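You operate a simulated robot arm through the tools that you are given. There is no shell and no other tool.

The job below is to be done with a simulated two-armed robot. You get a single attempt, and the scene is never put back.

## Task
Rub the old crust off the cam plate and lube its track.
Fine: use the dauber for both, crust off first; load it at the yellow tin, cover the whole track and stand the dauber back. Set down upright: felt dauber. A coat counts when it lies all over at full strength: go over it till it gets no stronger. What is to be rubbed or washed off counts as gone when no trace of it is left.

It is judged by the outcome, as a careful person would: the job done as asked, and still so three seconds after it is handed in. It fails if anything else is knocked over, pushed out of place, dropped, spilled or broken. Lids that push on must go on centred and level and be pressed home; caps that screw on are set level and turned clockwise until they are tight.

## Robot
Two 7-joint arms with fingered hands on one trunk that stands fixed in place. Base frame: the origin is at the foot of the trunk, x ahead of it, y to its left, z up. Units: m, degrees, N and s.
The left shoulder is at [0.011, 0.152, 1.355], the right one opposite. With the tool pointing down near the work surface each hand reaches from about 0.38 to 0.78 m from the base axis, measured 20 degrees to its own side. Payload 3.8 kg a hand.
Tool frame (each hand has its own): the origin (TCP) lies between the finger pads and is the grasp point; the fingertips stand 0.03 m ahead of it; z points along the fingers, y is the line along which they close. Largest opening 0.104 m; the body of the gripper starts 0.035 m behind the TCP. The gripper is a hand of 5 fingers: y runs from the thumb to the fingers, the wrist lies at [-0.015, -0.104, -0.178] in the tool frame.
Orientation is that of the tool frame in the base frame, as a unit quaternion [x, y, z, w]. With the fingers straight down and the wrist toward the robot, the tool's x, y and z point along [0, 1, 0], [1, 0, 0] and [0, 0, -1] of the base frame.

## Interface
- The arms move only by the tool move_arm. It takes "left_series", "right_series" or both (then of equal length, played together; a hand with none holds still); each is a list of rows, each an object of numbers (a shift or turn left out is 0): "wx", "wy", "wz": the turn, a rotation vector about the base's x, y, z in units of 90 degrees (1.0 is 90 degrees); "x", "y", "z": the shift along the base's x, y, z in units of 300 mm (1.0 is 300 mm). In form: [{"wx": .., "wy": .., "wz": .., "x": .., "y": .., "z": ..}, ...]. A call has 1 to 20 rows; each row is the pose to reach, as a shift and turn from the pose commanded when the call began. A call with a number of a shift or a turn outside -1 to 1 is refused whole. A row lasts 0.2 s, in which the tool goes at most 0.05 m and 8.6 degrees; a call with a longer step from one row to the next is refused whole. A pose out of reach is approached as far as the arm can. The call stops where the force on the tool passes 40 N (or 10 N more than at its start, if that is more) or the arm is blocked; 0.2 s more then pass. In this call time passes only in rows, and 0.2 s behind the last. The reply holds the time, the measured pose of the TCP, the force on the tool along the base axes, the opening and the grip force, in the units named above and with some noise, with the torque about the TCP (base axes, N m) and any sound that the robot's microphone picked up.
- Cameras (640 x 400 px; columns grow to the right, rows downward): "scene" is now at [0.0779, 0.0557, 1.556]; the picture's right is [0.59, -0.80, -0.00], its down [-0.06, -0.04, -1.00] and it looks along [0.80, 0.59, -0.07] (base axes); focal length 214 px, centre (320, 200). "left" rides on the left gripper at [-0.08, -0.078, -0.141] in its tool frame; the picture's right is [-0.78, -0.30, 0.56], its down [0.53, -0.78, 0.33] and it looks along [0.33, 0.56, 0.76] (tool axes); focal length 247 px, centre (320, 200). "right" rides on the right gripper at [0.08, -0.078, -0.141] in its tool frame; the picture's right is [-0.78, 0.30, -0.56], its down [-0.54, -0.78, 0.33] and it looks along [-0.33, 0.56, 0.76] (tool axes); focal length 247 px, centre (320, 200). There is no depth. A picture from a camera that has moved, and an enlarged one, comes with that camera's place and axes in the base frame and with its lens.
- camera(camera): a new picture of that camera. The clock stands still meanwhile.
- lift_body(by): slides the trunk up (or, below 0, down) by that many m; the arms and the scene camera ride with it, the base frame stays. It gives what a move gives, with no picture.
- finger_targets(index, middle, ring, little, thumb_bend, thumb_turn, hand): sets how far each is bent, from 0 (flat) to 100 (curled in); at 30 the hand is open as for a grip, at 70 the pads meet at the TCP. One left out holds its place. A second passes; each finger stops where it meets its share of the squeeze, and holds until it gets a number again. It is the only way to open and close the hand. It gives what a move gives, with no picture; readings hold the bend of each and the force on index, middle, ring, little, thumb and palm. thumb_turn goes from beside the hand (0) to across from the fingers (100), as for a grip.
- head_to(pan, tilt): turns the head with the scene camera to pan (to the left, within 80 degrees either way) and tilt (down, from -29 to 69), counted from straight ahead of the robot. It gives what a move gives.
- zoom(camera, box): a new picture of the part [left, top, right, bottom] of that camera's present view, enlarged. The clock stands still meanwhile.
- sign_off(): hands the job in; it is judged then, once.

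Places have to be worked out from the pictures, the camera data and where the tool is seen. Open the grippers and draw the arms clear of the work before you hand the job in, unless the task says otherwise.

The tools are called after ">>>" as name(argument=value, ...) on one line, values as JSON. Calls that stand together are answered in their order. move_arm: Moves the arms, as the interface text tells. Its arguments: {"type":"object","properties":{"left_series":{"type":"array"},"right_series":{"type":"array"}},"required":[]} The other tools are called the same way: lift_body (by) slides the trunk up or down; finger_targets (index, middle, ring, little, thumb_bend, thumb_turn, hand) moves the fingers one by one; head_to (pan, tilt) turns the head that bears the scene camera; camera (camera) takes a picture; zoom (camera, box) takes an enlarged picture of a part of a camera's view; sign_off () hands the job in.

At the start:

```text
t: 0.0
left_tool_pos: [0.4026, 0.4482, 1.5213]
left_orientation: [0.706, 0.708, 0.0, 0.001]
left_contact_force: [0.0, -0.2, -0.3]
left_wrist_torque: [-0.01, 0.0, 0.03]
left_finger_gap: 0.1038
left_gripper_force: 0.1
left_shape: jaw
left_bend: [30.0, 30.0, 30.0, 30.0, 30.0, 98.0]
left_finger forces: [0.1, 0.0, 0.0, 0.1, 0.0, 0.0]
right_tool_pos: [0.2944, 0.0455, 1.5558]
right_orientation: [0.707, 0.707, -0.001, -0.001]
right_contact_force: [0.2, -0.8, 0.4]
right_wrist_torque: [-0.01, 0.01, 0.04]
right_finger_gap: 0.1034
right_gripper_force: 0.0
right_shape: jaw
right_bend: [30.0, 30.0, 30.0, 30.0, 30.0, 98.0]
right_finger forces: [0.0, 0.0, 0.0, 0.0, 0.0, 0.0]
trunk travel left (down, up): [-0.425, 0.031]
head pan, tilt: [36.5, 4.1]
```

scene: 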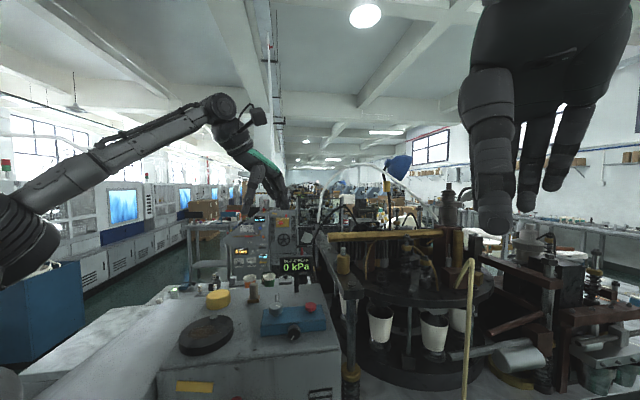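
right: 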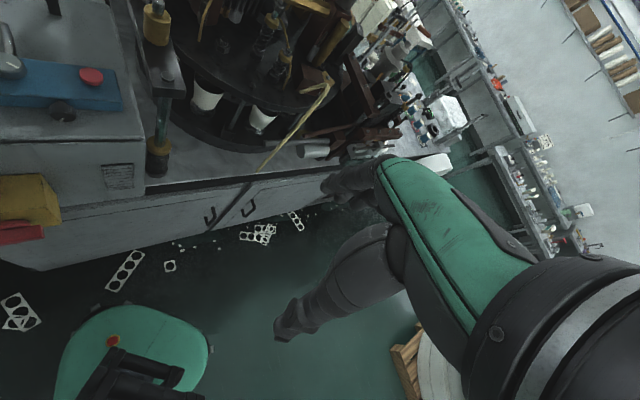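
left: 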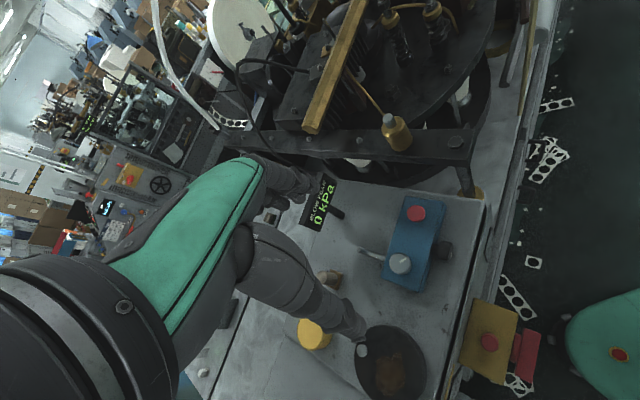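

The scene shows a dark round plate, a yellow tin and some other items on a grey bench ahead-left. I'll tilt the head down toward it for a better view.

>>> head_to(pan=45, tilt=40)

```text
t: 1.0
left_tool_pos: [0.4021, 0.4503, 1.5213]
left_orientation: [0.707, 0.708, 0.0, 0.0]
left_contact_force: [0.1, 0.0, 0.0]
left_wrist_torque: [-0.03, 0.03, 0.0]
left_finger_gap: 0.1036
left_gripper_force: 0.1
left_shape: jaw
left_bend: [30.0, 30.0, 30.0, 30.0, 30.0, 98.0]
left_finger forces: [0.0, 0.1, 0.1, 0.0, 0.0, 0.1]
right_tool_pos: [0.2932, 0.0462, 1.5549]
right_orientation: [0.708, 0.707, 0.0, 0.0]
right_contact_force: [0.7, -0.2, 0.0]
right_wrist_torque: [-0.02, 0.0, 0.0]
right_finger_gap: 0.1037
right_gripper_force: 0.0
right_shape: jaw
right_bend: [30.0, 30.0, 30.0, 30.0, 30.0, 98.0]
right_finger forces: [0.1, 0.1, 0.0, 0.1, 0.1, 0.0]
trunk travel left (down, up): [-0.425, 0.031]
head pan, tilt: [45.0, 40.0]
```

Now I take the scene picture with the lowered head.

>>> camera(camera="scene")

>>> zoom(camera="left", box=[240, 160, 500, 400])

```text
taken
camera scene: at [0.0642, 0.0613, 1.4988], right [0.71, -0.71, 0.0], down [-0.46, -0.45, -0.76], along [0.54, 0.54, -0.64], focal length 214 px, centre (320, 200)
```

scene: 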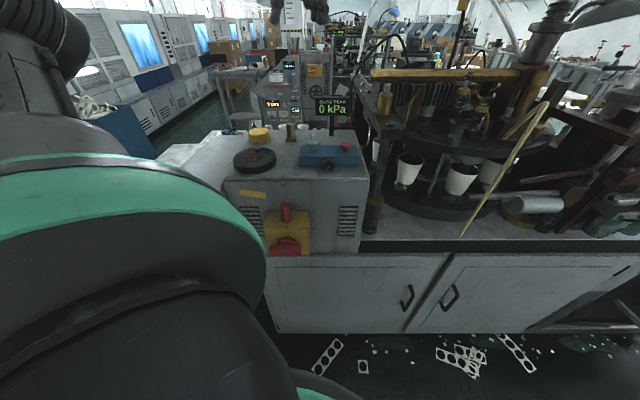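

```text
1.67 times, centred on (370, 280) of left
camera zoom: at [0.3257, 0.3695, 1.6613], right [-0.29, -0.78, -0.56], down [-0.78, 0.53, -0.33], along [0.56, 0.33, -0.76], focal length 412 px, centre (237, 67)
```

zoom: 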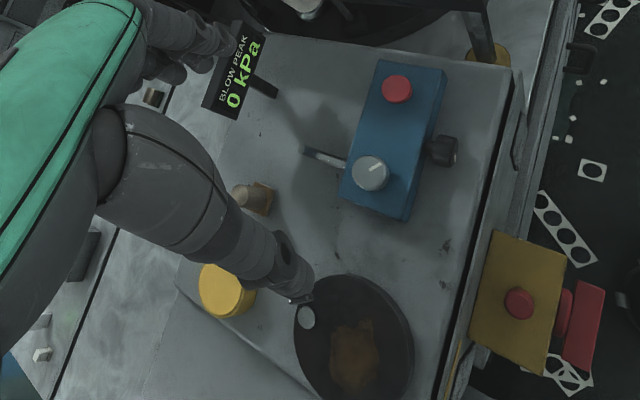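

The plate, yellow tin and a few small items behind are visible. I'll zoom the scene view in on that bench.

>>> zoom(camera="scene", box=[210, 100, 370, 200])

>>> zoom(camera="scene", box=[230, 110, 310, 180])

>>> camera(camera="left")

```text
4.00 times, centred on (290, 150) of scene
camera zoom: at [0.0642, 0.0613, 1.4988], right [0.71, -0.71, 0.0], down [-0.46, -0.45, -0.76], along [0.54, 0.54, -0.64], focal length 858 px, centre (440, 400)
```

zoom: 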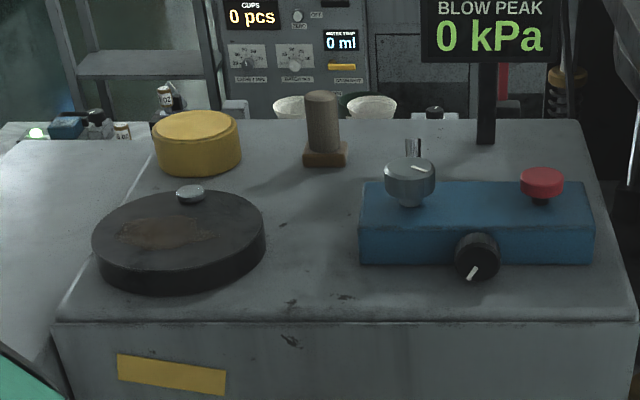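

```text
5.71 times, centred on (270, 145) of scene
camera zoom: at [0.0642, 0.0613, 1.4988], right [0.71, -0.71, 0.0], down [-0.46, -0.45, -0.76], along [0.54, 0.54, -0.64], focal length 1226 px, centre (606, 514)
```

zoom: 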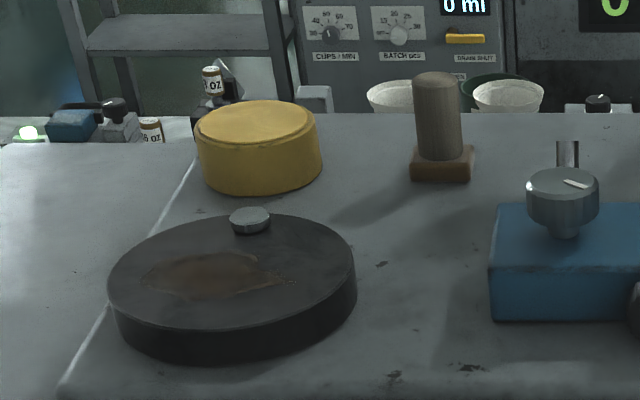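

```text
taken
camera left: at [0.3257, 0.3695, 1.6613], right [-0.29, -0.78, -0.56], down [-0.78, 0.53, -0.33], along [0.56, 0.33, -0.76], focal length 247 px, centre (320, 200)
```

left: 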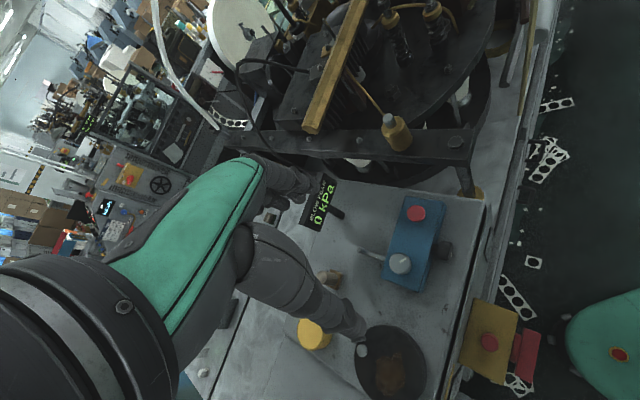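

Zoom appears to give real detail, so I'll zoom tightly on the plate, the tin and the dauber from the head camera.

>>> zoom(camera="scene", box=[228, 138, 278, 170])

>>> zoom(camera="scene", box=[240, 120, 280, 145])

>>> zoom(camera="scene", box=[274, 118, 314, 143])

>>> zoom(camera="left", box=[290, 300, 450, 400])

```text
12.50 times, centred on (253, 154) of scene
camera zoom: at [0.0642, 0.0613, 1.4988], right [0.71, -0.71, 0.0], down [-0.46, -0.45, -0.76], along [0.54, 0.54, -0.64], focal length 2681 px, centre (1158, 775)
```

zoom: 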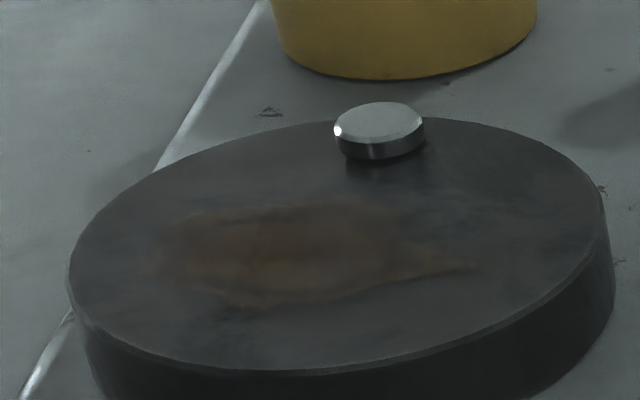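

```text
16.00 times, centred on (260, 132) of scene
camera zoom: at [0.0642, 0.0613, 1.4988], right [0.71, -0.71, 0.0], down [-0.46, -0.45, -0.76], along [0.54, 0.54, -0.64], focal length 3432 px, centre (1280, 1280)
```

zoom: 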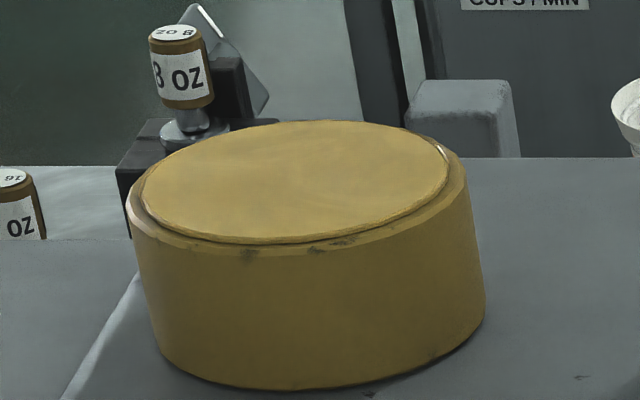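

```text
16.00 times, centred on (294, 130) of scene
camera zoom: at [0.0642, 0.0613, 1.4988], right [0.71, -0.71, 0.0], down [-0.46, -0.45, -0.76], along [0.54, 0.54, -0.64], focal length 3432 px, centre (736, 1312)
```

zoom: 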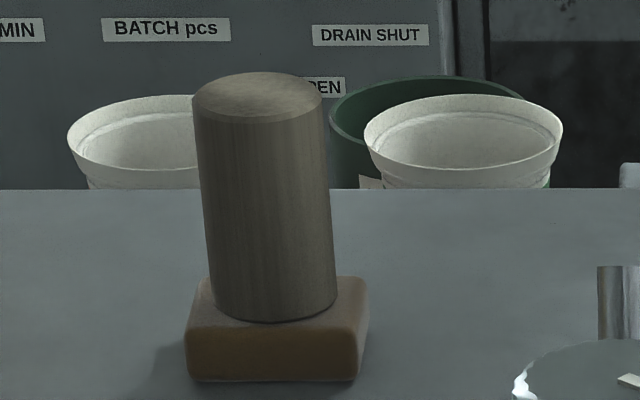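

```text
4.00 times, centred on (370, 350) of left
camera zoom: at [0.3257, 0.3695, 1.6613], right [-0.29, -0.78, -0.56], down [-0.78, 0.53, -0.33], along [0.56, 0.33, -0.76], focal length 988 px, centre (120, -400)
```

zoom: 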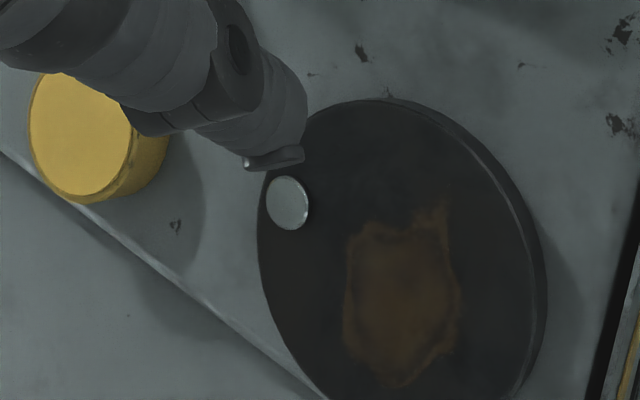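

The tin looks full to the rim with yellow paste, the dauber is a wooden peg on a soft brown block, and the plate (centre about [0.31, 0.56, 1.205], radius about 0.06) has a brown crust and a small pin near its rim. I'll bring the left hand nearer so its camera looks down onto the plate and I can find the track.

>>> move_arm(left_series=[{"x": -0.04, "y": 0.074, "z": -0.08}, {"x": -0.08, "y": 0.148, "z": -0.16}, {"x": -0.12, "y": 0.22, "z": -0.24}, {"x": -0.16, "y": 0.295, "z": -0.32}, {"x": -0.2, "y": 0.37, "z": -0.4}, {"x": -0.24, "y": 0.44, "z": -0.48}, {"x": -0.28, "y": 0.515, "z": -0.56}, {"x": -0.325, "y": 0.59, "z": -0.64}])

```text
t: 2.8
left_tool_pos: [0.304, 0.6277, 1.3277]
left_orientation: [0.706, 0.708, 0.0, 0.0]
left_contact_force: [-0.6, -0.3, 0.4]
left_wrist_torque: [0.01, -0.02, 0.0]
left_finger_gap: 0.1036
left_gripper_force: 0.1
left_shape: jaw
left_bend: [30.0, 30.0, 30.0, 30.0, 30.0, 98.0]
left_finger forces: [0.0, 0.0, 0.0, 0.1, 0.1, 0.0]
right_tool_pos: [0.2942, 0.0472, 1.5555]
right_orientation: [0.707, 0.707, 0.0, 0.001]
right_contact_force: [0.3, 0.7, -0.1]
right_wrist_torque: [-0.01, 0.01, 0.01]
right_finger_gap: 0.1036
right_gripper_force: 0.0
right_shape: jaw
right_bend: [30.0, 30.0, 30.0, 30.0, 30.0, 98.0]
right_finger forces: [0.0, 0.0, 0.1, 0.0, 0.0, 0.1]
trunk travel left (down, up): [-0.425, 0.031]
head pan, tilt: [45.0, 40.0]
```

The arm got there cleanly. I take the left camera and scene pictures.

>>> camera(camera="left")

>>> camera(camera="scene")

```text
taken
camera left: at [0.227, 0.5475, 1.4691], right [-0.29, -0.78, -0.56], down [-0.78, 0.53, -0.33], along [0.55, 0.33, -0.76], focal length 247 px, centre (320, 200)
```

left: 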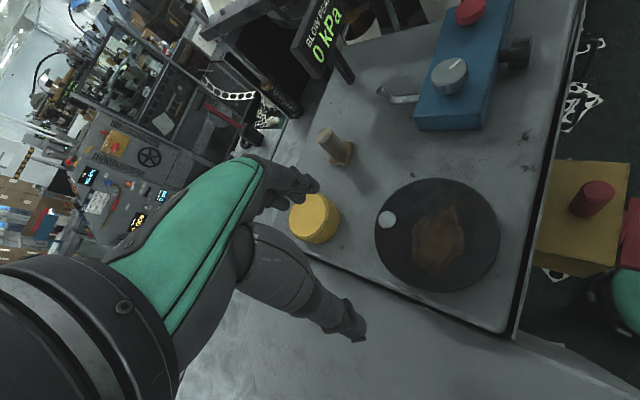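

```text
taken
camera scene: at [0.0639, 0.0625, 1.4987], right [0.71, -0.71, 0.0], down [-0.46, -0.46, -0.76], along [0.54, 0.54, -0.65], focal length 214 px, centre (320, 200)
```

scene: 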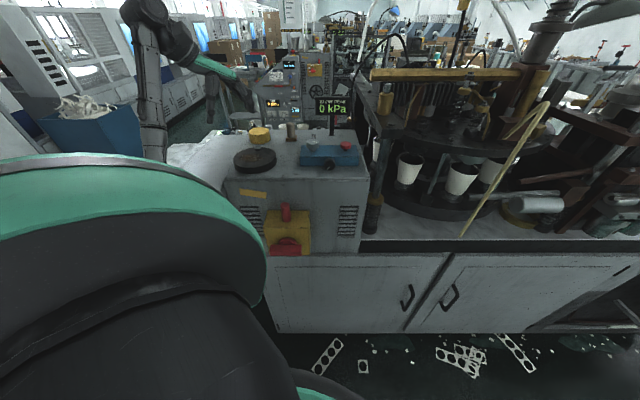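

All three items are visible in the left camera. I zoom on the plate, the tin and the dauber.

>>> zoom(camera="left", box=[364, 170, 508, 300])

>>> zoom(camera="left", box=[280, 120, 360, 250])

>>> zoom(camera="left", box=[390, 60, 470, 110])

```text
3.08 times, centred on (436, 235) of left
camera zoom: at [0.227, 0.5475, 1.4691], right [-0.29, -0.78, -0.56], down [-0.78, 0.53, -0.33], along [0.55, 0.33, -0.76], focal length 760 px, centre (-37, 92)
```

zoom: 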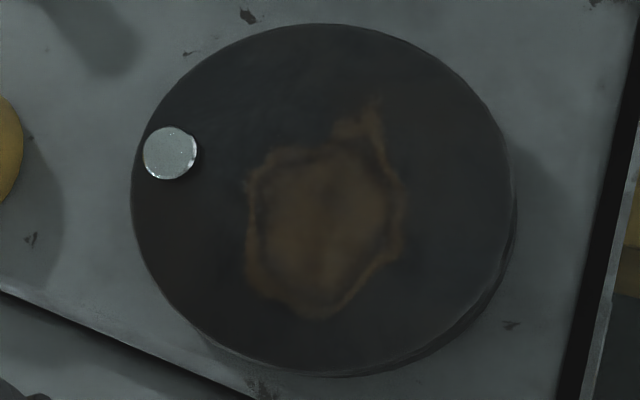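

```text
3.08 times, centred on (320, 185) of left
camera zoom: at [0.227, 0.5475, 1.4691], right [-0.29, -0.78, -0.56], down [-0.78, 0.53, -0.33], along [0.55, 0.33, -0.76], focal length 760 px, centre (320, 246)
```

zoom: 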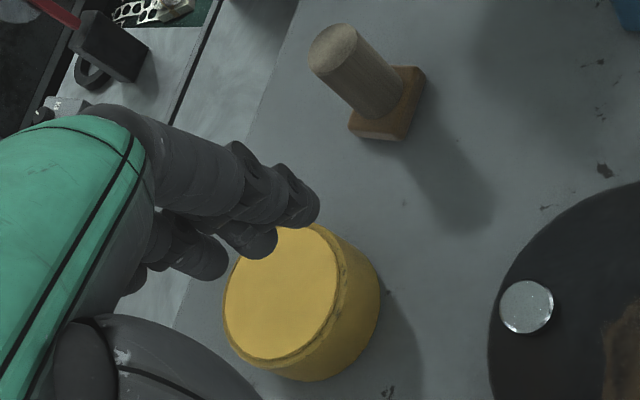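

```text
8.00 times, centred on (430, 85) of left
camera zoom: at [0.227, 0.5475, 1.4691], right [-0.29, -0.78, -0.56], down [-0.78, 0.53, -0.33], along [0.55, 0.33, -0.76], focal length 1976 px, centre (-560, 1120)
```

zoom: 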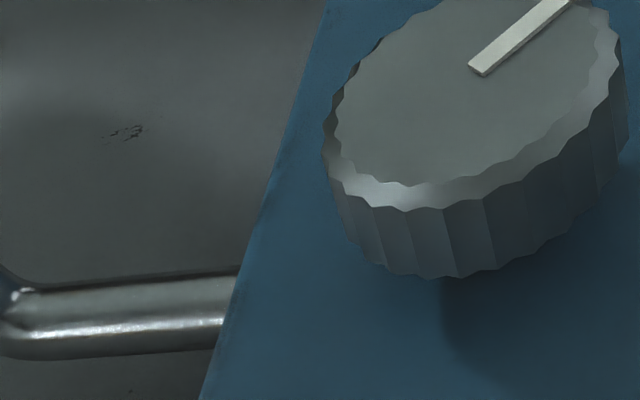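

The plate top shows only the crust and a pin at the rim, no distinct groove. The gauge display near the dauber may be close to the fingers, so I zoom to locate its edges and see how the hand itself sits.

>>> zoom(camera="left", box=[260, 0, 420, 100])

>>> zoom(camera="scene", box=[120, 0, 360, 150])

>>> zoom(camera="scene", box=[270, 80, 390, 155])

```text
4.00 times, centred on (340, 50) of left
camera zoom: at [0.227, 0.5475, 1.4691], right [-0.29, -0.78, -0.56], down [-0.78, 0.53, -0.33], along [0.55, 0.33, -0.76], focal length 988 px, centre (240, 800)
```

zoom: 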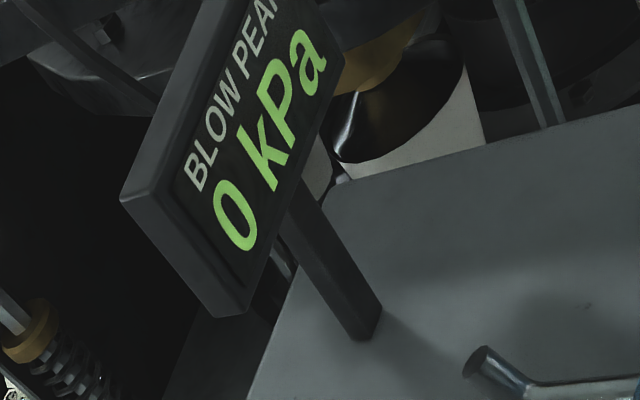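

```text
2.67 times, centred on (240, 75) of scene
camera zoom: at [0.0639, 0.0625, 1.4987], right [0.71, -0.71, 0.0], down [-0.46, -0.46, -0.76], along [0.54, 0.54, -0.65], focal length 572 px, centre (533, 533)
```

zoom: 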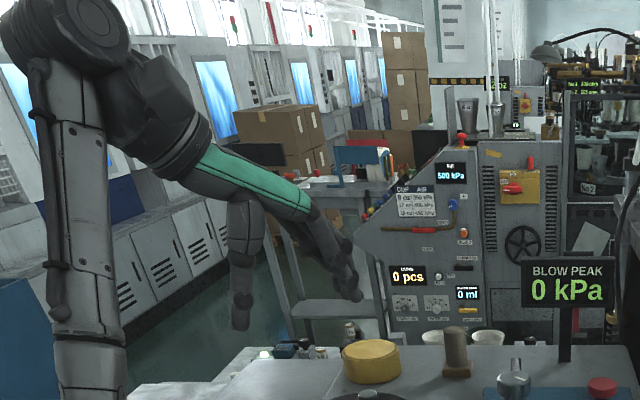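

```text
5.33 times, centred on (330, 118) of scene
camera zoom: at [0.0639, 0.0625, 1.4987], right [0.71, -0.71, 0.0], down [-0.46, -0.46, -0.76], along [0.54, 0.54, -0.65], focal length 1144 px, centre (267, 640)
```

zoom: 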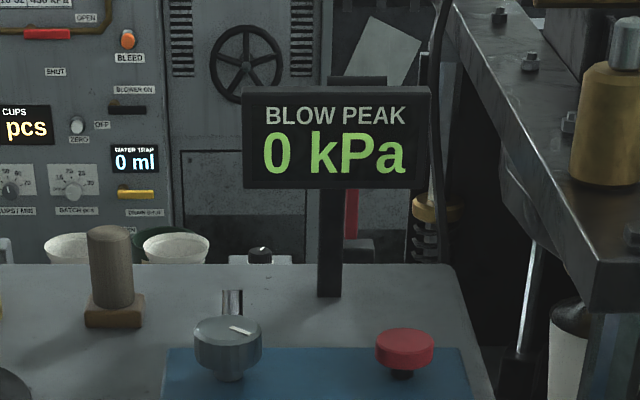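

Triangulating from both cameras I put the dauber at about [0.474, 0.606], handle top z≈1.247, bench z≈1.192; the display corner is at about [0.55, 0.57, 1.263+]. I'll yaw the left hand by 45° so the fingers stay clear of the display and hover high over the dauber.

>>> move_arm(left_series=[{"x": 0.06, "y": -0.01, "z": 0.08, "wz": 0.08}, {"x": 0.16, "y": -0.02, "z": 0.17, "wz": 0.16}, {"x": 0.26, "y": -0.035, "z": 0.17, "wz": 0.24}, {"x": 0.36, "y": -0.045, "z": 0.17, "wz": 0.32}, {"x": 0.46, "y": -0.055, "z": 0.17, "wz": 0.41}, {"x": 0.562, "y": -0.067, "z": 0.17, "wz": 0.5}])

>>> camera(camera="left")

>>> camera(camera="scene")

```text
t: 4.2
left_tool_pos: [0.4757, 0.6064, 1.3787]
left_orientation: [0.38, 0.925, 0.0, 0.0]
left_contact_force: [-0.3, -0.2, 0.6]
left_wrist_torque: [0.02, -0.02, -0.01]
left_finger_gap: 0.1038
left_gripper_force: 0.1
left_shape: jaw
left_bend: [30.0, 30.0, 30.0, 30.0, 30.0, 98.0]
left_finger forces: [0.0, 0.1, 0.0, 0.1, 0.0, 0.0]
right_tool_pos: [0.2967, 0.0455, 1.5547]
right_orientation: [0.706, 0.708, -0.001, 0.0]
right_contact_force: [0.2, -0.3, 0.1]
right_wrist_torque: [0.01, 0.02, 0.01]
right_finger_gap: 0.1037
right_gripper_force: 0.0
right_shape: jaw
right_bend: [30.0, 30.0, 30.0, 30.0, 30.0, 98.0]
right_finger forces: [0.0, 0.1, 0.1, 0.0, 0.1, 0.0]
trunk travel left (down, up): [-0.425, 0.031]
head pan, tilt: [45.0, 40.0]
```

```text
taken
camera left: at [0.4794, 0.4943, 1.5196], right [0.34, -0.76, -0.56], down [-0.93, -0.18, -0.33], along [0.15, 0.63, -0.76], focal length 247 px, centre (320, 200)
```

left: 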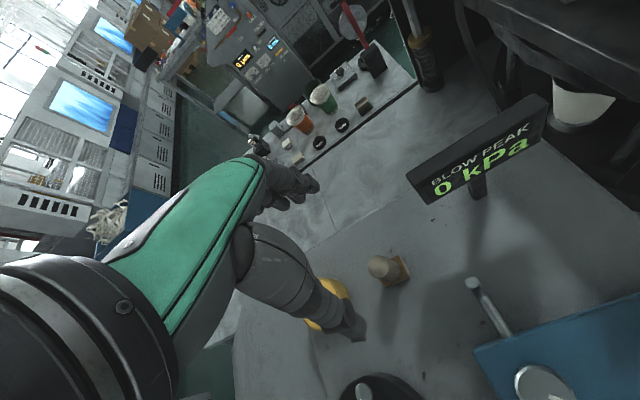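

```text
taken
camera scene: at [0.0666, 0.0603, 1.4987], right [0.71, -0.71, 0.0], down [-0.46, -0.45, -0.76], along [0.54, 0.54, -0.65], focal length 214 px, centre (320, 200)
```

scene: 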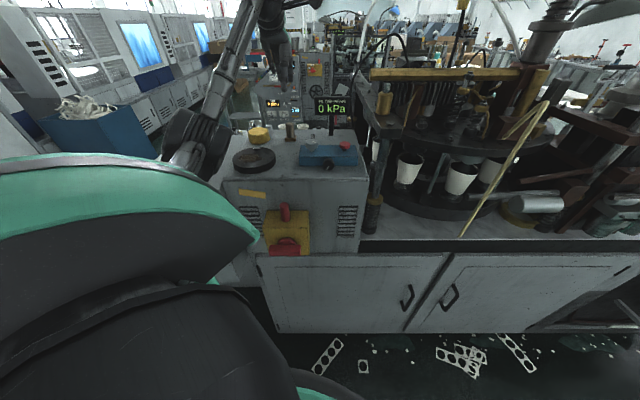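

The hand hovers over the dauber. I zoom on the dauber in the left camera to refine its position and on the hand from the head.

>>> zoom(camera="left", box=[350, 235, 430, 305])

>>> zoom(camera="scene", box=[210, 0, 370, 150])

>>> zoom(camera="left", box=[230, 150, 450, 400])

```text
5.71 times, centred on (390, 270) of left
camera zoom: at [0.4794, 0.4943, 1.5196], right [0.34, -0.76, -0.56], down [-0.93, -0.18, -0.33], along [0.15, 0.63, -0.76], focal length 1411 px, centre (-80, -200)
```

zoom: 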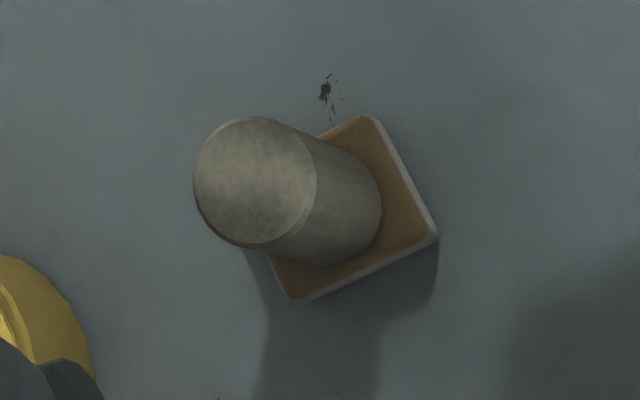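

```text
2.67 times, centred on (290, 75) of scene
camera zoom: at [0.0666, 0.0603, 1.4987], right [0.71, -0.71, 0.0], down [-0.46, -0.45, -0.76], along [0.54, 0.54, -0.65], focal length 572 px, centre (400, 533)
```

zoom: 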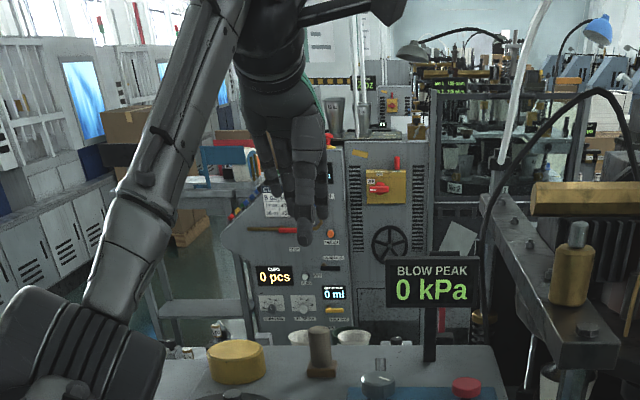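

```text
1.60 times, centred on (340, 275) of left
camera zoom: at [0.4794, 0.4943, 1.5196], right [0.34, -0.76, -0.56], down [-0.93, -0.18, -0.33], along [0.15, 0.63, -0.76], focal length 395 px, centre (288, 80)
```

zoom: 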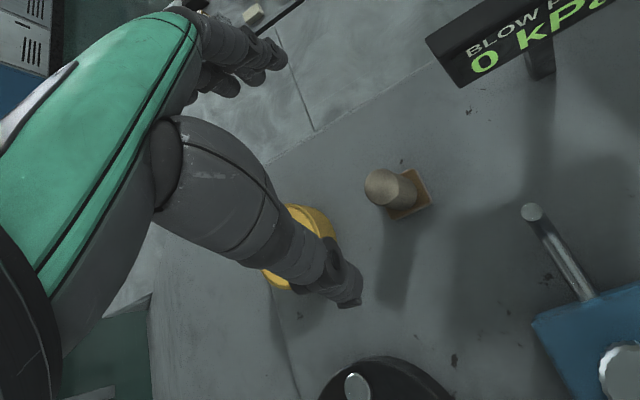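

In the tool frame the dauber handle lies within about 2–3 mm of the tool axis and its long block side is parallel to the hand's width. I descend straight to z≈1.262 and look again before closing.

>>> move_arm(left_series=[{"z": -0.1, "y": -0.003}, {"z": -0.2, "y": -0.005}, {"z": -0.29, "y": -0.005}, {"z": -0.35, "y": -0.005}, {"z": -0.39, "y": -0.005}])

>>> camera(camera="left")

>>> zoom(camera="scene", box=[240, 70, 360, 150])

```text
t: 5.4
left_tool_pos: [0.4735, 0.6065, 1.2608]
left_orientation: [0.382, 0.924, 0.001, 0.001]
left_contact_force: [0.7, -0.2, -0.3]
left_wrist_torque: [-0.01, 0.02, -0.04]
left_finger_gap: 0.1039
left_gripper_force: 0.1
left_shape: jaw
left_bend: [30.0, 30.0, 30.0, 30.0, 30.0, 98.0]
left_finger forces: [0.0, 0.1, 0.0, 0.0, 0.0, 0.0]
right_tool_pos: [0.2944, 0.0457, 1.5548]
right_orientation: [0.707, 0.707, 0.0, 0.0]
right_contact_force: [-0.3, 0.5, -0.1]
right_wrist_torque: [-0.01, 0.0, 0.01]
right_finger_gap: 0.1036
right_gripper_force: 0.0
right_shape: jaw
right_bend: [30.0, 30.0, 30.0, 30.0, 30.0, 98.0]
right_finger forces: [0.0, 0.0, 0.1, 0.0, 0.1, 0.0]
trunk travel left (down, up): [-0.425, 0.031]
head pan, tilt: [45.0, 40.0]
```

```text
taken
camera left: at [0.4763, 0.4946, 1.402], right [0.34, -0.76, -0.56], down [-0.93, -0.17, -0.33], along [0.16, 0.63, -0.76], focal length 247 px, centre (320, 200)
```

left: 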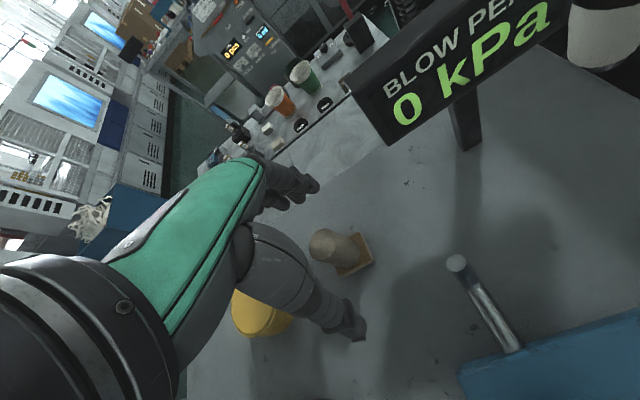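

```text
5.00 times, centred on (300, 110) of scene
camera zoom: at [0.0644, 0.0615, 1.4988], right [0.71, -0.71, 0.0], down [-0.46, -0.45, -0.76], along [0.54, 0.54, -0.64], focal length 1072 px, centre (420, 650)
```

zoom: 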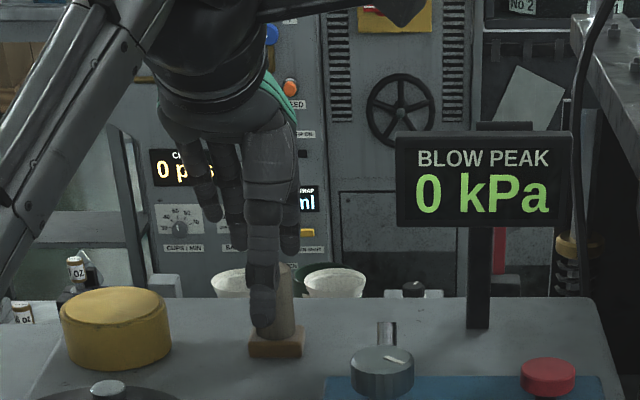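

The handle top sits right next to the TCP line. I zoom to measure the residual offset before going lower.

>>> zoom(camera="left", box=[280, 200, 400, 300])

```text
4.00 times, centred on (340, 250) of left
camera zoom: at [0.4763, 0.4946, 1.402], right [0.34, -0.76, -0.56], down [-0.93, -0.17, -0.33], along [0.16, 0.63, -0.76], focal length 988 px, centre (240, 0)
```

zoom: 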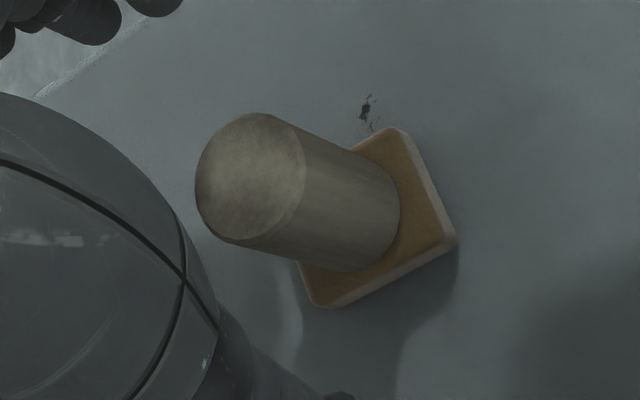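

The handle is within 1–2 mm of the tool axis. I lower about 19 mm so the pads straddle the handle with fingertips just above the block, then check.

>>> move_arm(left_series=[{"z": -0.03, "x": 0.003, "y": -0.002}, {"z": -0.063, "x": 0.004, "y": -0.003}])

>>> zoom(camera="left", box=[230, 150, 430, 350])

>>> zoom(camera="scene", box=[265, 95, 325, 145])

```text
t: 6.0
left_tool_pos: [0.474, 0.6051, 1.2421]
left_orientation: [0.382, 0.924, 0.0, 0.0]
left_contact_force: [0.2, -0.3, 0.0]
left_wrist_torque: [-0.03, 0.0, -0.02]
left_finger_gap: 0.1037
left_gripper_force: 0.2
left_shape: jaw
left_bend: [30.0, 30.0, 30.0, 30.0, 30.0, 98.0]
left_finger forces: [0.1, 0.0, 0.0, 0.0, 0.0, 0.0]
right_tool_pos: [0.2949, 0.0462, 1.5553]
right_orientation: [0.707, 0.707, 0.0, 0.0]
right_contact_force: [-0.2, 1.3, -0.3]
right_wrist_torque: [0.0, 0.01, 0.01]
right_finger_gap: 0.1037
right_gripper_force: 0.1
right_shape: jaw
right_bend: [30.0, 30.0, 30.0, 30.0, 30.0, 98.0]
right_finger forces: [0.1, 0.0, 0.0, 0.0, 0.0, 0.0]
trunk travel left (down, up): [-0.425, 0.031]
head pan, tilt: [45.0, 40.0]
```

```text
2.00 times, centred on (330, 250) of left
camera zoom: at [0.4776, 0.4931, 1.3836], right [0.34, -0.76, -0.56], down [-0.93, -0.17, -0.33], along [0.16, 0.63, -0.76], focal length 494 px, centre (300, 100)
```

zoom: 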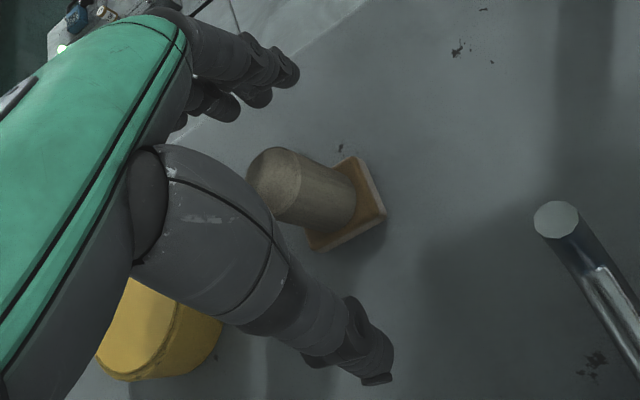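

```text
8.00 times, centred on (295, 120) of scene
camera zoom: at [0.0643, 0.0616, 1.4988], right [0.71, -0.71, 0.0], down [-0.46, -0.46, -0.76], along [0.54, 0.54, -0.64], focal length 1716 px, centre (520, 840)
```

zoom: 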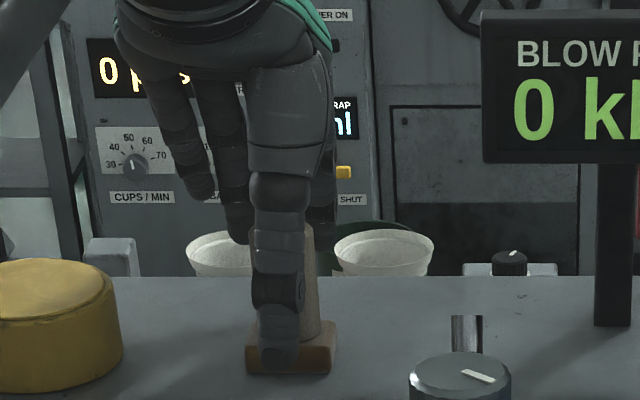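

Fingers straddle the handle with clear space all round. I close all fingers and the thumb on the handle.

>>> finger_targets(hand="left", index=70, middle=70, ring=70, little=70, thumb_bend=70)

>>> zoom(camera="left", box=[230, 150, 430, 350])

>>> zoom(camera="scene", box=[265, 95, 325, 145])

```text
t: 7.0
left_tool_pos: [0.4749, 0.605, 1.2438]
left_orientation: [0.382, 0.924, 0.0, 0.0]
left_contact_force: [-0.5, 0.3, -0.5]
left_wrist_torque: [-0.01, 0.0, 0.01]
left_finger_gap: 0.0165
left_gripper_force: 6.4
left_shape: fingers
left_bend: [65.0, 66.0, 70.0, 70.0, 63.0, 96.0]
left_finger forces: [2.8, 3.9, 0.0, 0.1, 6.5, 0.0]
right_tool_pos: [0.2938, 0.0458, 1.5537]
right_orientation: [0.707, 0.707, 0.001, 0.0]
right_contact_force: [-0.4, 0.4, -0.1]
right_wrist_torque: [-0.01, 0.01, 0.0]
right_finger_gap: 0.1032
right_gripper_force: 0.1
right_shape: jaw
right_bend: [30.0, 30.0, 30.0, 30.0, 30.0, 98.0]
right_finger forces: [0.0, 0.0, 0.0, 0.1, 0.0, 0.0]
trunk travel left (down, up): [-0.425, 0.031]
head pan, tilt: [45.0, 40.0]
```

```text
2.00 times, centred on (330, 250) of left
camera zoom: at [0.4776, 0.4929, 1.3837], right [0.34, -0.76, -0.56], down [-0.93, -0.17, -0.33], along [0.16, 0.63, -0.76], focal length 494 px, centre (300, 100)
```

zoom: 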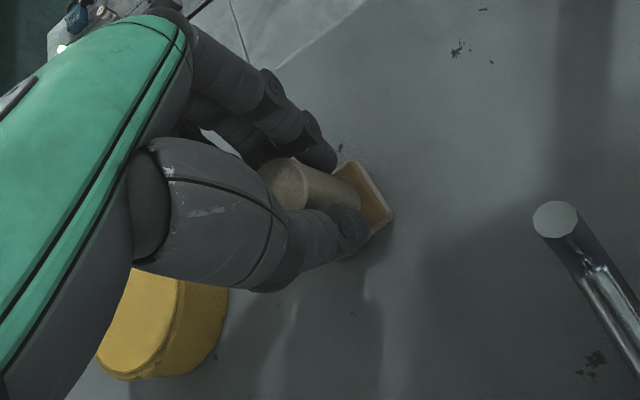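

```text
8.00 times, centred on (295, 120) of scene
camera zoom: at [0.0642, 0.0614, 1.4988], right [0.71, -0.71, 0.0], down [-0.46, -0.45, -0.76], along [0.54, 0.54, -0.64], focal length 1716 px, centre (520, 840)
```

zoom: 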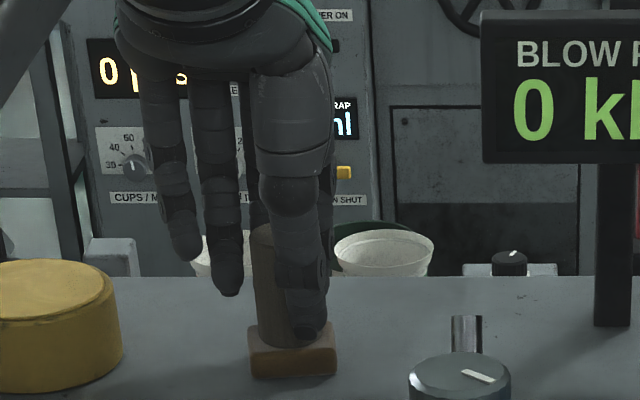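

The dauber is held between thumb, index and middle at 6 N. I tighten these somewhat for a firm hold before lifting.

>>> finger_targets(hand="left", index=85, middle=85, thumb_bend=85)

>>> zoom(camera="left", box=[230, 150, 430, 350])

```text
t: 8.0
left_tool_pos: [0.4751, 0.6048, 1.2423]
left_orientation: [0.382, 0.924, 0.0, 0.001]
left_contact_force: [0.7, -0.4, 0.4]
left_wrist_torque: [0.0, -0.03, 0.01]
left_finger_gap: 0.0094
left_gripper_force: 0.1
left_shape: fingers
left_bend: [82.0, 85.0, 70.0, 70.0, 85.0, 92.0]
left_finger forces: [0.0, 0.1, 0.0, 0.0, 0.1, 0.1]
right_tool_pos: [0.2952, 0.0469, 1.5553]
right_orientation: [0.707, 0.707, -0.001, 0.0]
right_contact_force: [-0.2, -0.4, -0.5]
right_wrist_torque: [0.01, -0.02, 0.02]
right_finger_gap: 0.1038
right_gripper_force: 0.1
right_shape: jaw
right_bend: [30.0, 30.0, 30.0, 30.0, 30.0, 98.0]
right_finger forces: [0.0, 0.1, 0.0, 0.0, 0.0, 0.1]
trunk travel left (down, up): [-0.425, 0.031]
head pan, tilt: [45.0, 40.0]
```

```text
2.00 times, centred on (330, 250) of left
camera zoom: at [0.4776, 0.4929, 1.3837], right [0.34, -0.76, -0.56], down [-0.93, -0.17, -0.33], along [0.16, 0.63, -0.76], focal length 494 px, centre (300, 100)
```

zoom: 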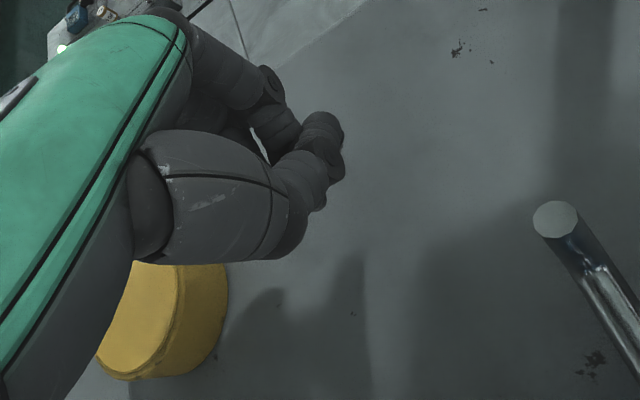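

The grip force dropped to zero: the dauber slipped out of the pinch. I look to see where it is before moving anything.

>>> zoom(camera="scene", box=[230, 90, 350, 170])

>>> camera(camera="left")

>>> camera(camera="scene")

```text
5.00 times, centred on (290, 130) of scene
camera zoom: at [0.0642, 0.0613, 1.4988], right [0.71, -0.71, 0.0], down [-0.46, -0.45, -0.76], along [0.54, 0.54, -0.64], focal length 1072 px, centre (470, 550)
```

zoom: 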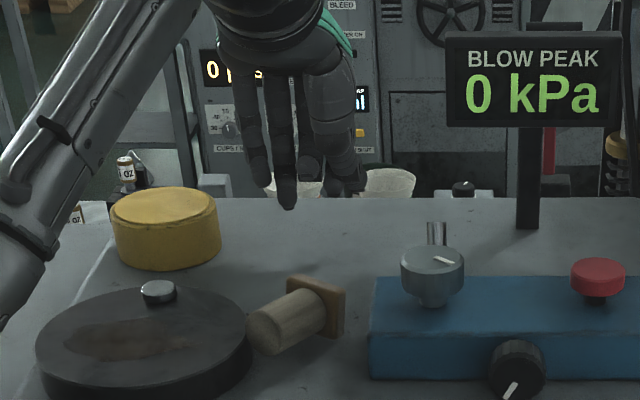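

```text
taken
camera left: at [0.4776, 0.4929, 1.3837], right [0.34, -0.76, -0.56], down [-0.93, -0.17, -0.33], along [0.16, 0.63, -0.76], focal length 247 px, centre (320, 200)
```

left: 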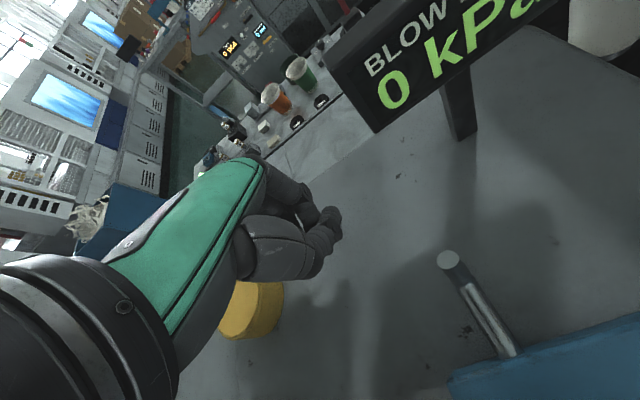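

```text
taken
camera scene: at [0.0642, 0.0613, 1.4988], right [0.71, -0.71, 0.0], down [-0.46, -0.45, -0.76], along [0.54, 0.54, -0.64], focal length 214 px, centre (320, 200)
```

scene: 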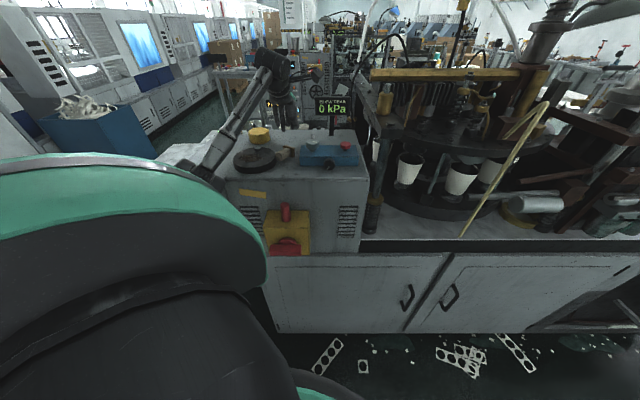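

The dauber squirted out and now lies on its side between the plate and the blue box, block toward +x, handle end toward the plate; plate, tin and box look unmoved. I raise the hand straight up, then reopen it and survey.

>>> move_arm(left_series=[{"z": 0.1}, {"z": 0.2}, {"z": 0.3}, {"z": 0.4}, {"z": 0.46}])

>>> finger_targets(hand="left", index=30, middle=30, ring=30, little=30, thumb_bend=30, thumb_turn=98)

>>> camera(camera="left")

>>> zoom(camera="scene", box=[265, 135, 325, 175])

```text
t: 9.2
left_tool_pos: [0.4744, 0.6036, 1.3802]
left_orientation: [0.382, 0.924, 0.0, 0.0]
left_contact_force: [0.0, 0.5, 0.2]
left_wrist_torque: [0.01, 0.01, 0.0]
left_finger_gap: 0.0099
left_gripper_force: 0.0
left_shape: fingers
left_bend: [82.0, 85.0, 70.0, 70.0, 85.0, 92.0]
left_finger forces: [0.0, 0.0, 0.0, 0.0, 0.0, 0.0]
right_tool_pos: [0.2936, 0.0447, 1.5558]
right_orientation: [0.708, 0.706, 0.0, 0.0]
right_contact_force: [0.4, 1.0, -0.1]
right_wrist_torque: [0.02, -0.03, 0.0]
right_finger_gap: 0.1036
right_gripper_force: 0.1
right_shape: jaw
right_bend: [30.0, 30.0, 30.0, 30.0, 30.0, 98.0]
right_finger forces: [0.1, 0.0, 0.0, 0.1, 0.1, 0.0]
trunk travel left (down, up): [-0.425, 0.031]
head pan, tilt: [45.0, 40.0]
```

```text
t: 10.2
left_tool_pos: [0.4736, 0.6053, 1.3797]
left_orientation: [0.382, 0.924, 0.0, -0.001]
left_contact_force: [-0.3, 0.0, -0.6]
left_wrist_torque: [0.01, -0.01, -0.01]
left_finger_gap: 0.1029
left_gripper_force: 0.0
left_shape: fingers
left_bend: [30.0, 30.0, 30.0, 30.0, 30.0, 96.0]
left_finger forces: [0.1, 0.0, 0.0, 0.0, 0.0, 0.1]
right_tool_pos: [0.294, 0.0463, 1.5546]
right_orientation: [0.707, 0.707, 0.001, 0.0]
right_contact_force: [0.1, -0.6, 0.4]
right_wrist_torque: [0.02, 0.01, 0.0]
right_finger_gap: 0.1035
right_gripper_force: 0.1
right_shape: jaw
right_bend: [30.0, 30.0, 30.0, 30.0, 30.0, 98.0]
right_finger forces: [0.0, 0.1, 0.0, 0.0, 0.0, 0.0]
trunk travel left (down, up): [-0.425, 0.031]
head pan, tilt: [45.0, 40.0]
```

```text
taken
camera left: at [0.477, 0.4926, 1.5201], right [0.34, -0.76, -0.56], down [-0.93, -0.17, -0.33], along [0.16, 0.63, -0.76], focal length 247 px, centre (320, 200)
```

left: 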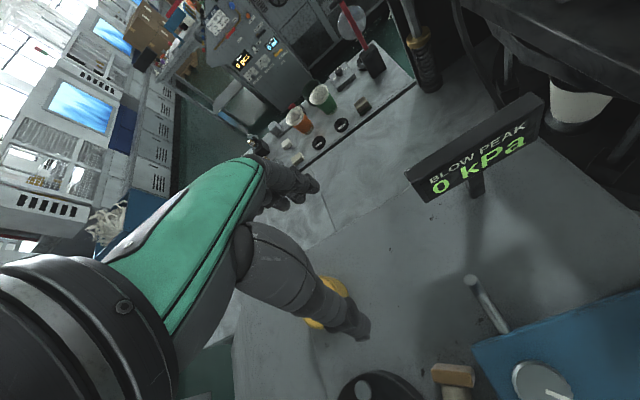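

```text
10.00 times, centred on (295, 155) of scene
camera zoom: at [0.0642, 0.0615, 1.4988], right [0.71, -0.71, 0.0], down [-0.46, -0.45, -0.76], along [0.54, 0.54, -0.64], focal length 2145 px, centre (570, 650)
```

zoom: 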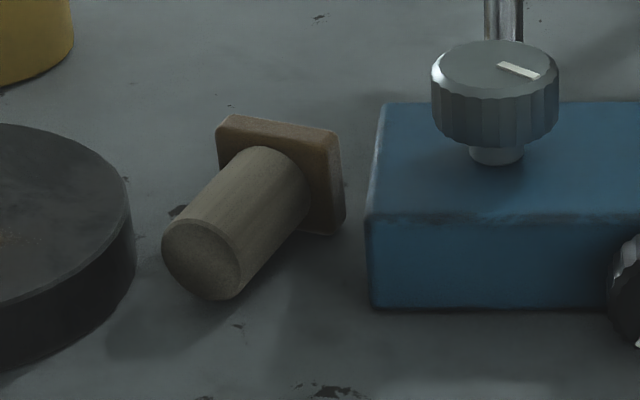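

The dauber has settled lying at about [0.36–0.41, 0.50–0.52], block pointing roughly 20° left of +x; handle end near the plate and block corner near the blue box. I move the open hand to hover above it for an accurate look before planning the recovery.

>>> move_arm(left_series=[{"x": -0.08, "y": -0.085, "z": 0.0}, {"x": -0.16, "y": -0.17, "z": 0.0}, {"x": -0.24, "y": -0.26, "z": -0.02}, {"x": -0.3, "y": -0.327, "z": -0.05}])

>>> camera(camera="left")

>>> zoom(camera="left", box=[330, 220, 450, 310])

>>> zoom(camera="scene", box=[265, 135, 325, 175])

```text
t: 11.2
left_tool_pos: [0.3833, 0.5058, 1.3641]
left_orientation: [0.382, 0.924, 0.0, 0.001]
left_contact_force: [-0.1, -1.4, -0.7]
left_wrist_torque: [0.02, 0.04, -0.01]
left_finger_gap: 0.1031
left_gripper_force: 0.0
left_shape: fingers
left_bend: [30.0, 30.0, 30.0, 30.0, 30.0, 96.0]
left_finger forces: [0.0, 0.0, 0.0, 0.1, 0.0, 0.1]
right_tool_pos: [0.2947, 0.046, 1.555]
right_orientation: [0.707, 0.707, 0.0, 0.0]
right_contact_force: [0.2, 0.8, -0.1]
right_wrist_torque: [-0.01, -0.01, -0.01]
right_finger_gap: 0.1037
right_gripper_force: 0.1
right_shape: jaw
right_bend: [30.0, 30.0, 30.0, 30.0, 30.0, 98.0]
right_finger forces: [0.0, 0.1, 0.1, 0.1, 0.0, 0.1]
trunk travel left (down, up): [-0.425, 0.031]
head pan, tilt: [45.0, 40.0]
```

```text
taken
camera left: at [0.3868, 0.3947, 1.506], right [0.34, -0.76, -0.56], down [-0.93, -0.17, -0.33], along [0.16, 0.63, -0.76], focal length 247 px, centre (320, 200)
```

left: 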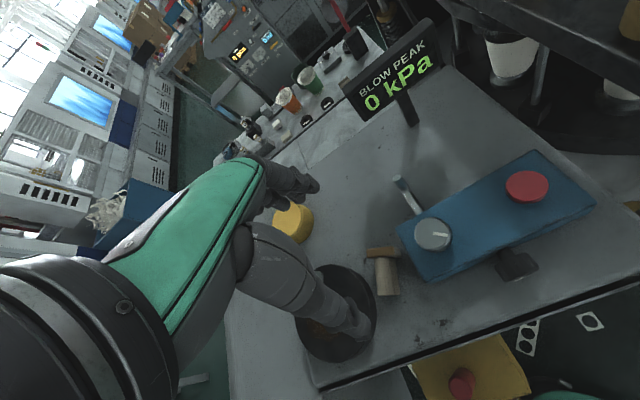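

```text
4.44 times, centred on (390, 265) of left
camera zoom: at [0.3868, 0.3947, 1.506], right [0.34, -0.76, -0.56], down [-0.93, -0.17, -0.33], along [0.16, 0.63, -0.76], focal length 1098 px, centre (9, -89)
```

zoom: 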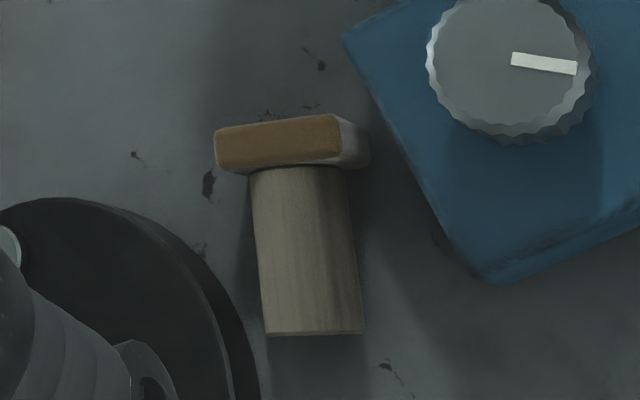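

```text
10.00 times, centred on (295, 155) of scene
camera zoom: at [0.0635, 0.0609, 1.4988], right [0.71, -0.71, 0.0], down [-0.46, -0.45, -0.76], along [0.54, 0.54, -0.64], focal length 2145 px, centre (570, 650)
```

zoom: 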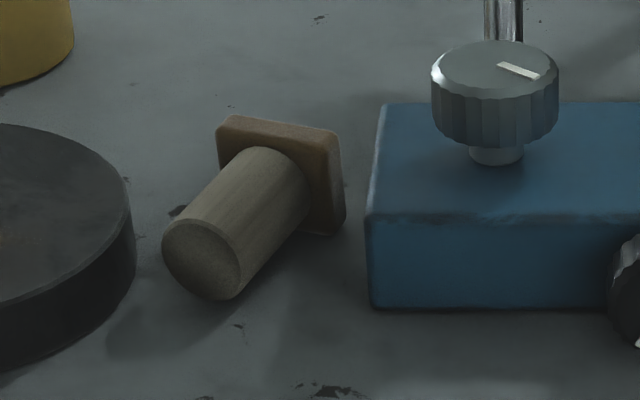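

The dauber is at rest, axis about 24° from +x, in the corridor between plate and box. A lengthwise pinch at the present 45° yaw (thumb on handle end, index/middle on the felt face) has clear room, so I descend to z≈1.231 open-handed, checking along the way.

>>> move_arm(left_series=[{"x": -0.004, "y": -0.004, "z": -0.1}, {"x": -0.008, "y": -0.008, "z": -0.2}, {"x": -0.008, "y": -0.008, "z": -0.29}, {"x": -0.008, "y": -0.008, "z": -0.36}])

>>> zoom(camera="left", box=[230, 150, 430, 330])

>>> zoom(camera="scene", box=[255, 120, 335, 175])

```text
t: 12.2
left_tool_pos: [0.3827, 0.5032, 1.2591]
left_orientation: [0.382, 0.924, 0.0, 0.0]
left_contact_force: [-0.3, -0.4, 0.3]
left_wrist_torque: [-0.03, -0.01, -0.03]
left_finger_gap: 0.1033
left_gripper_force: 0.1
left_shape: fingers
left_bend: [30.0, 30.0, 30.0, 30.0, 30.0, 96.0]
left_finger forces: [0.0, 0.0, 0.1, 0.1, 0.0, 0.0]
right_tool_pos: [0.2962, 0.0461, 1.5555]
right_orientation: [0.707, 0.707, 0.001, 0.0]
right_contact_force: [-0.6, 0.2, 0.0]
right_wrist_torque: [0.01, -0.03, 0.01]
right_finger_gap: 0.1036
right_gripper_force: 0.0
right_shape: jaw
right_bend: [30.0, 30.0, 30.0, 30.0, 30.0, 98.0]
right_finger forces: [0.1, 0.0, 0.0, 0.0, 0.0, 0.0]
trunk travel left (down, up): [-0.425, 0.031]
head pan, tilt: [45.0, 40.0]
```

```text
2.22 times, centred on (330, 240) of left
camera zoom: at [0.3859, 0.3917, 1.4], right [0.34, -0.76, -0.56], down [-0.93, -0.17, -0.33], along [0.16, 0.63, -0.76], focal length 549 px, centre (298, 111)
```

zoom: 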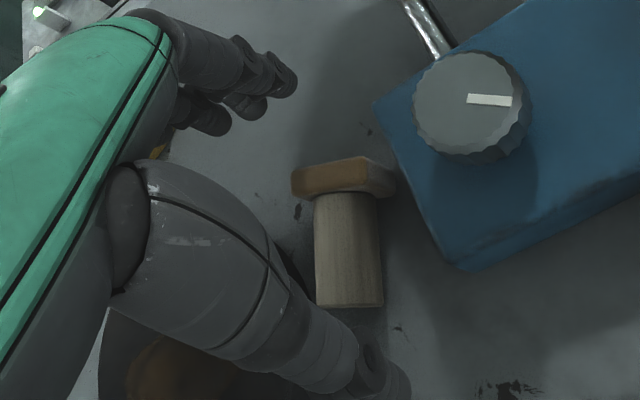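

```text
7.27 times, centred on (295, 148) of scene
camera zoom: at [0.0643, 0.0615, 1.4988], right [0.71, -0.71, 0.0], down [-0.46, -0.45, -0.76], along [0.54, 0.54, -0.64], focal length 1560 px, centre (502, 582)
```

zoom: 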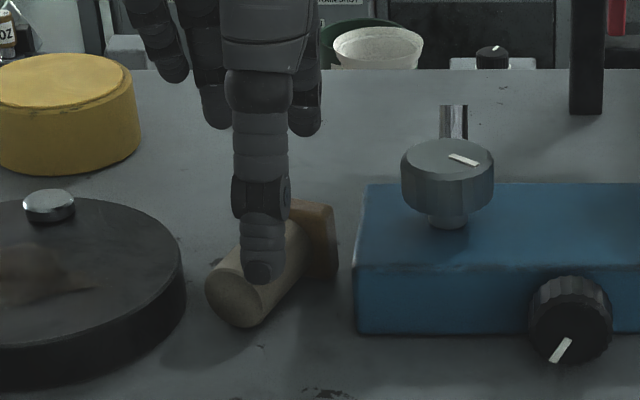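

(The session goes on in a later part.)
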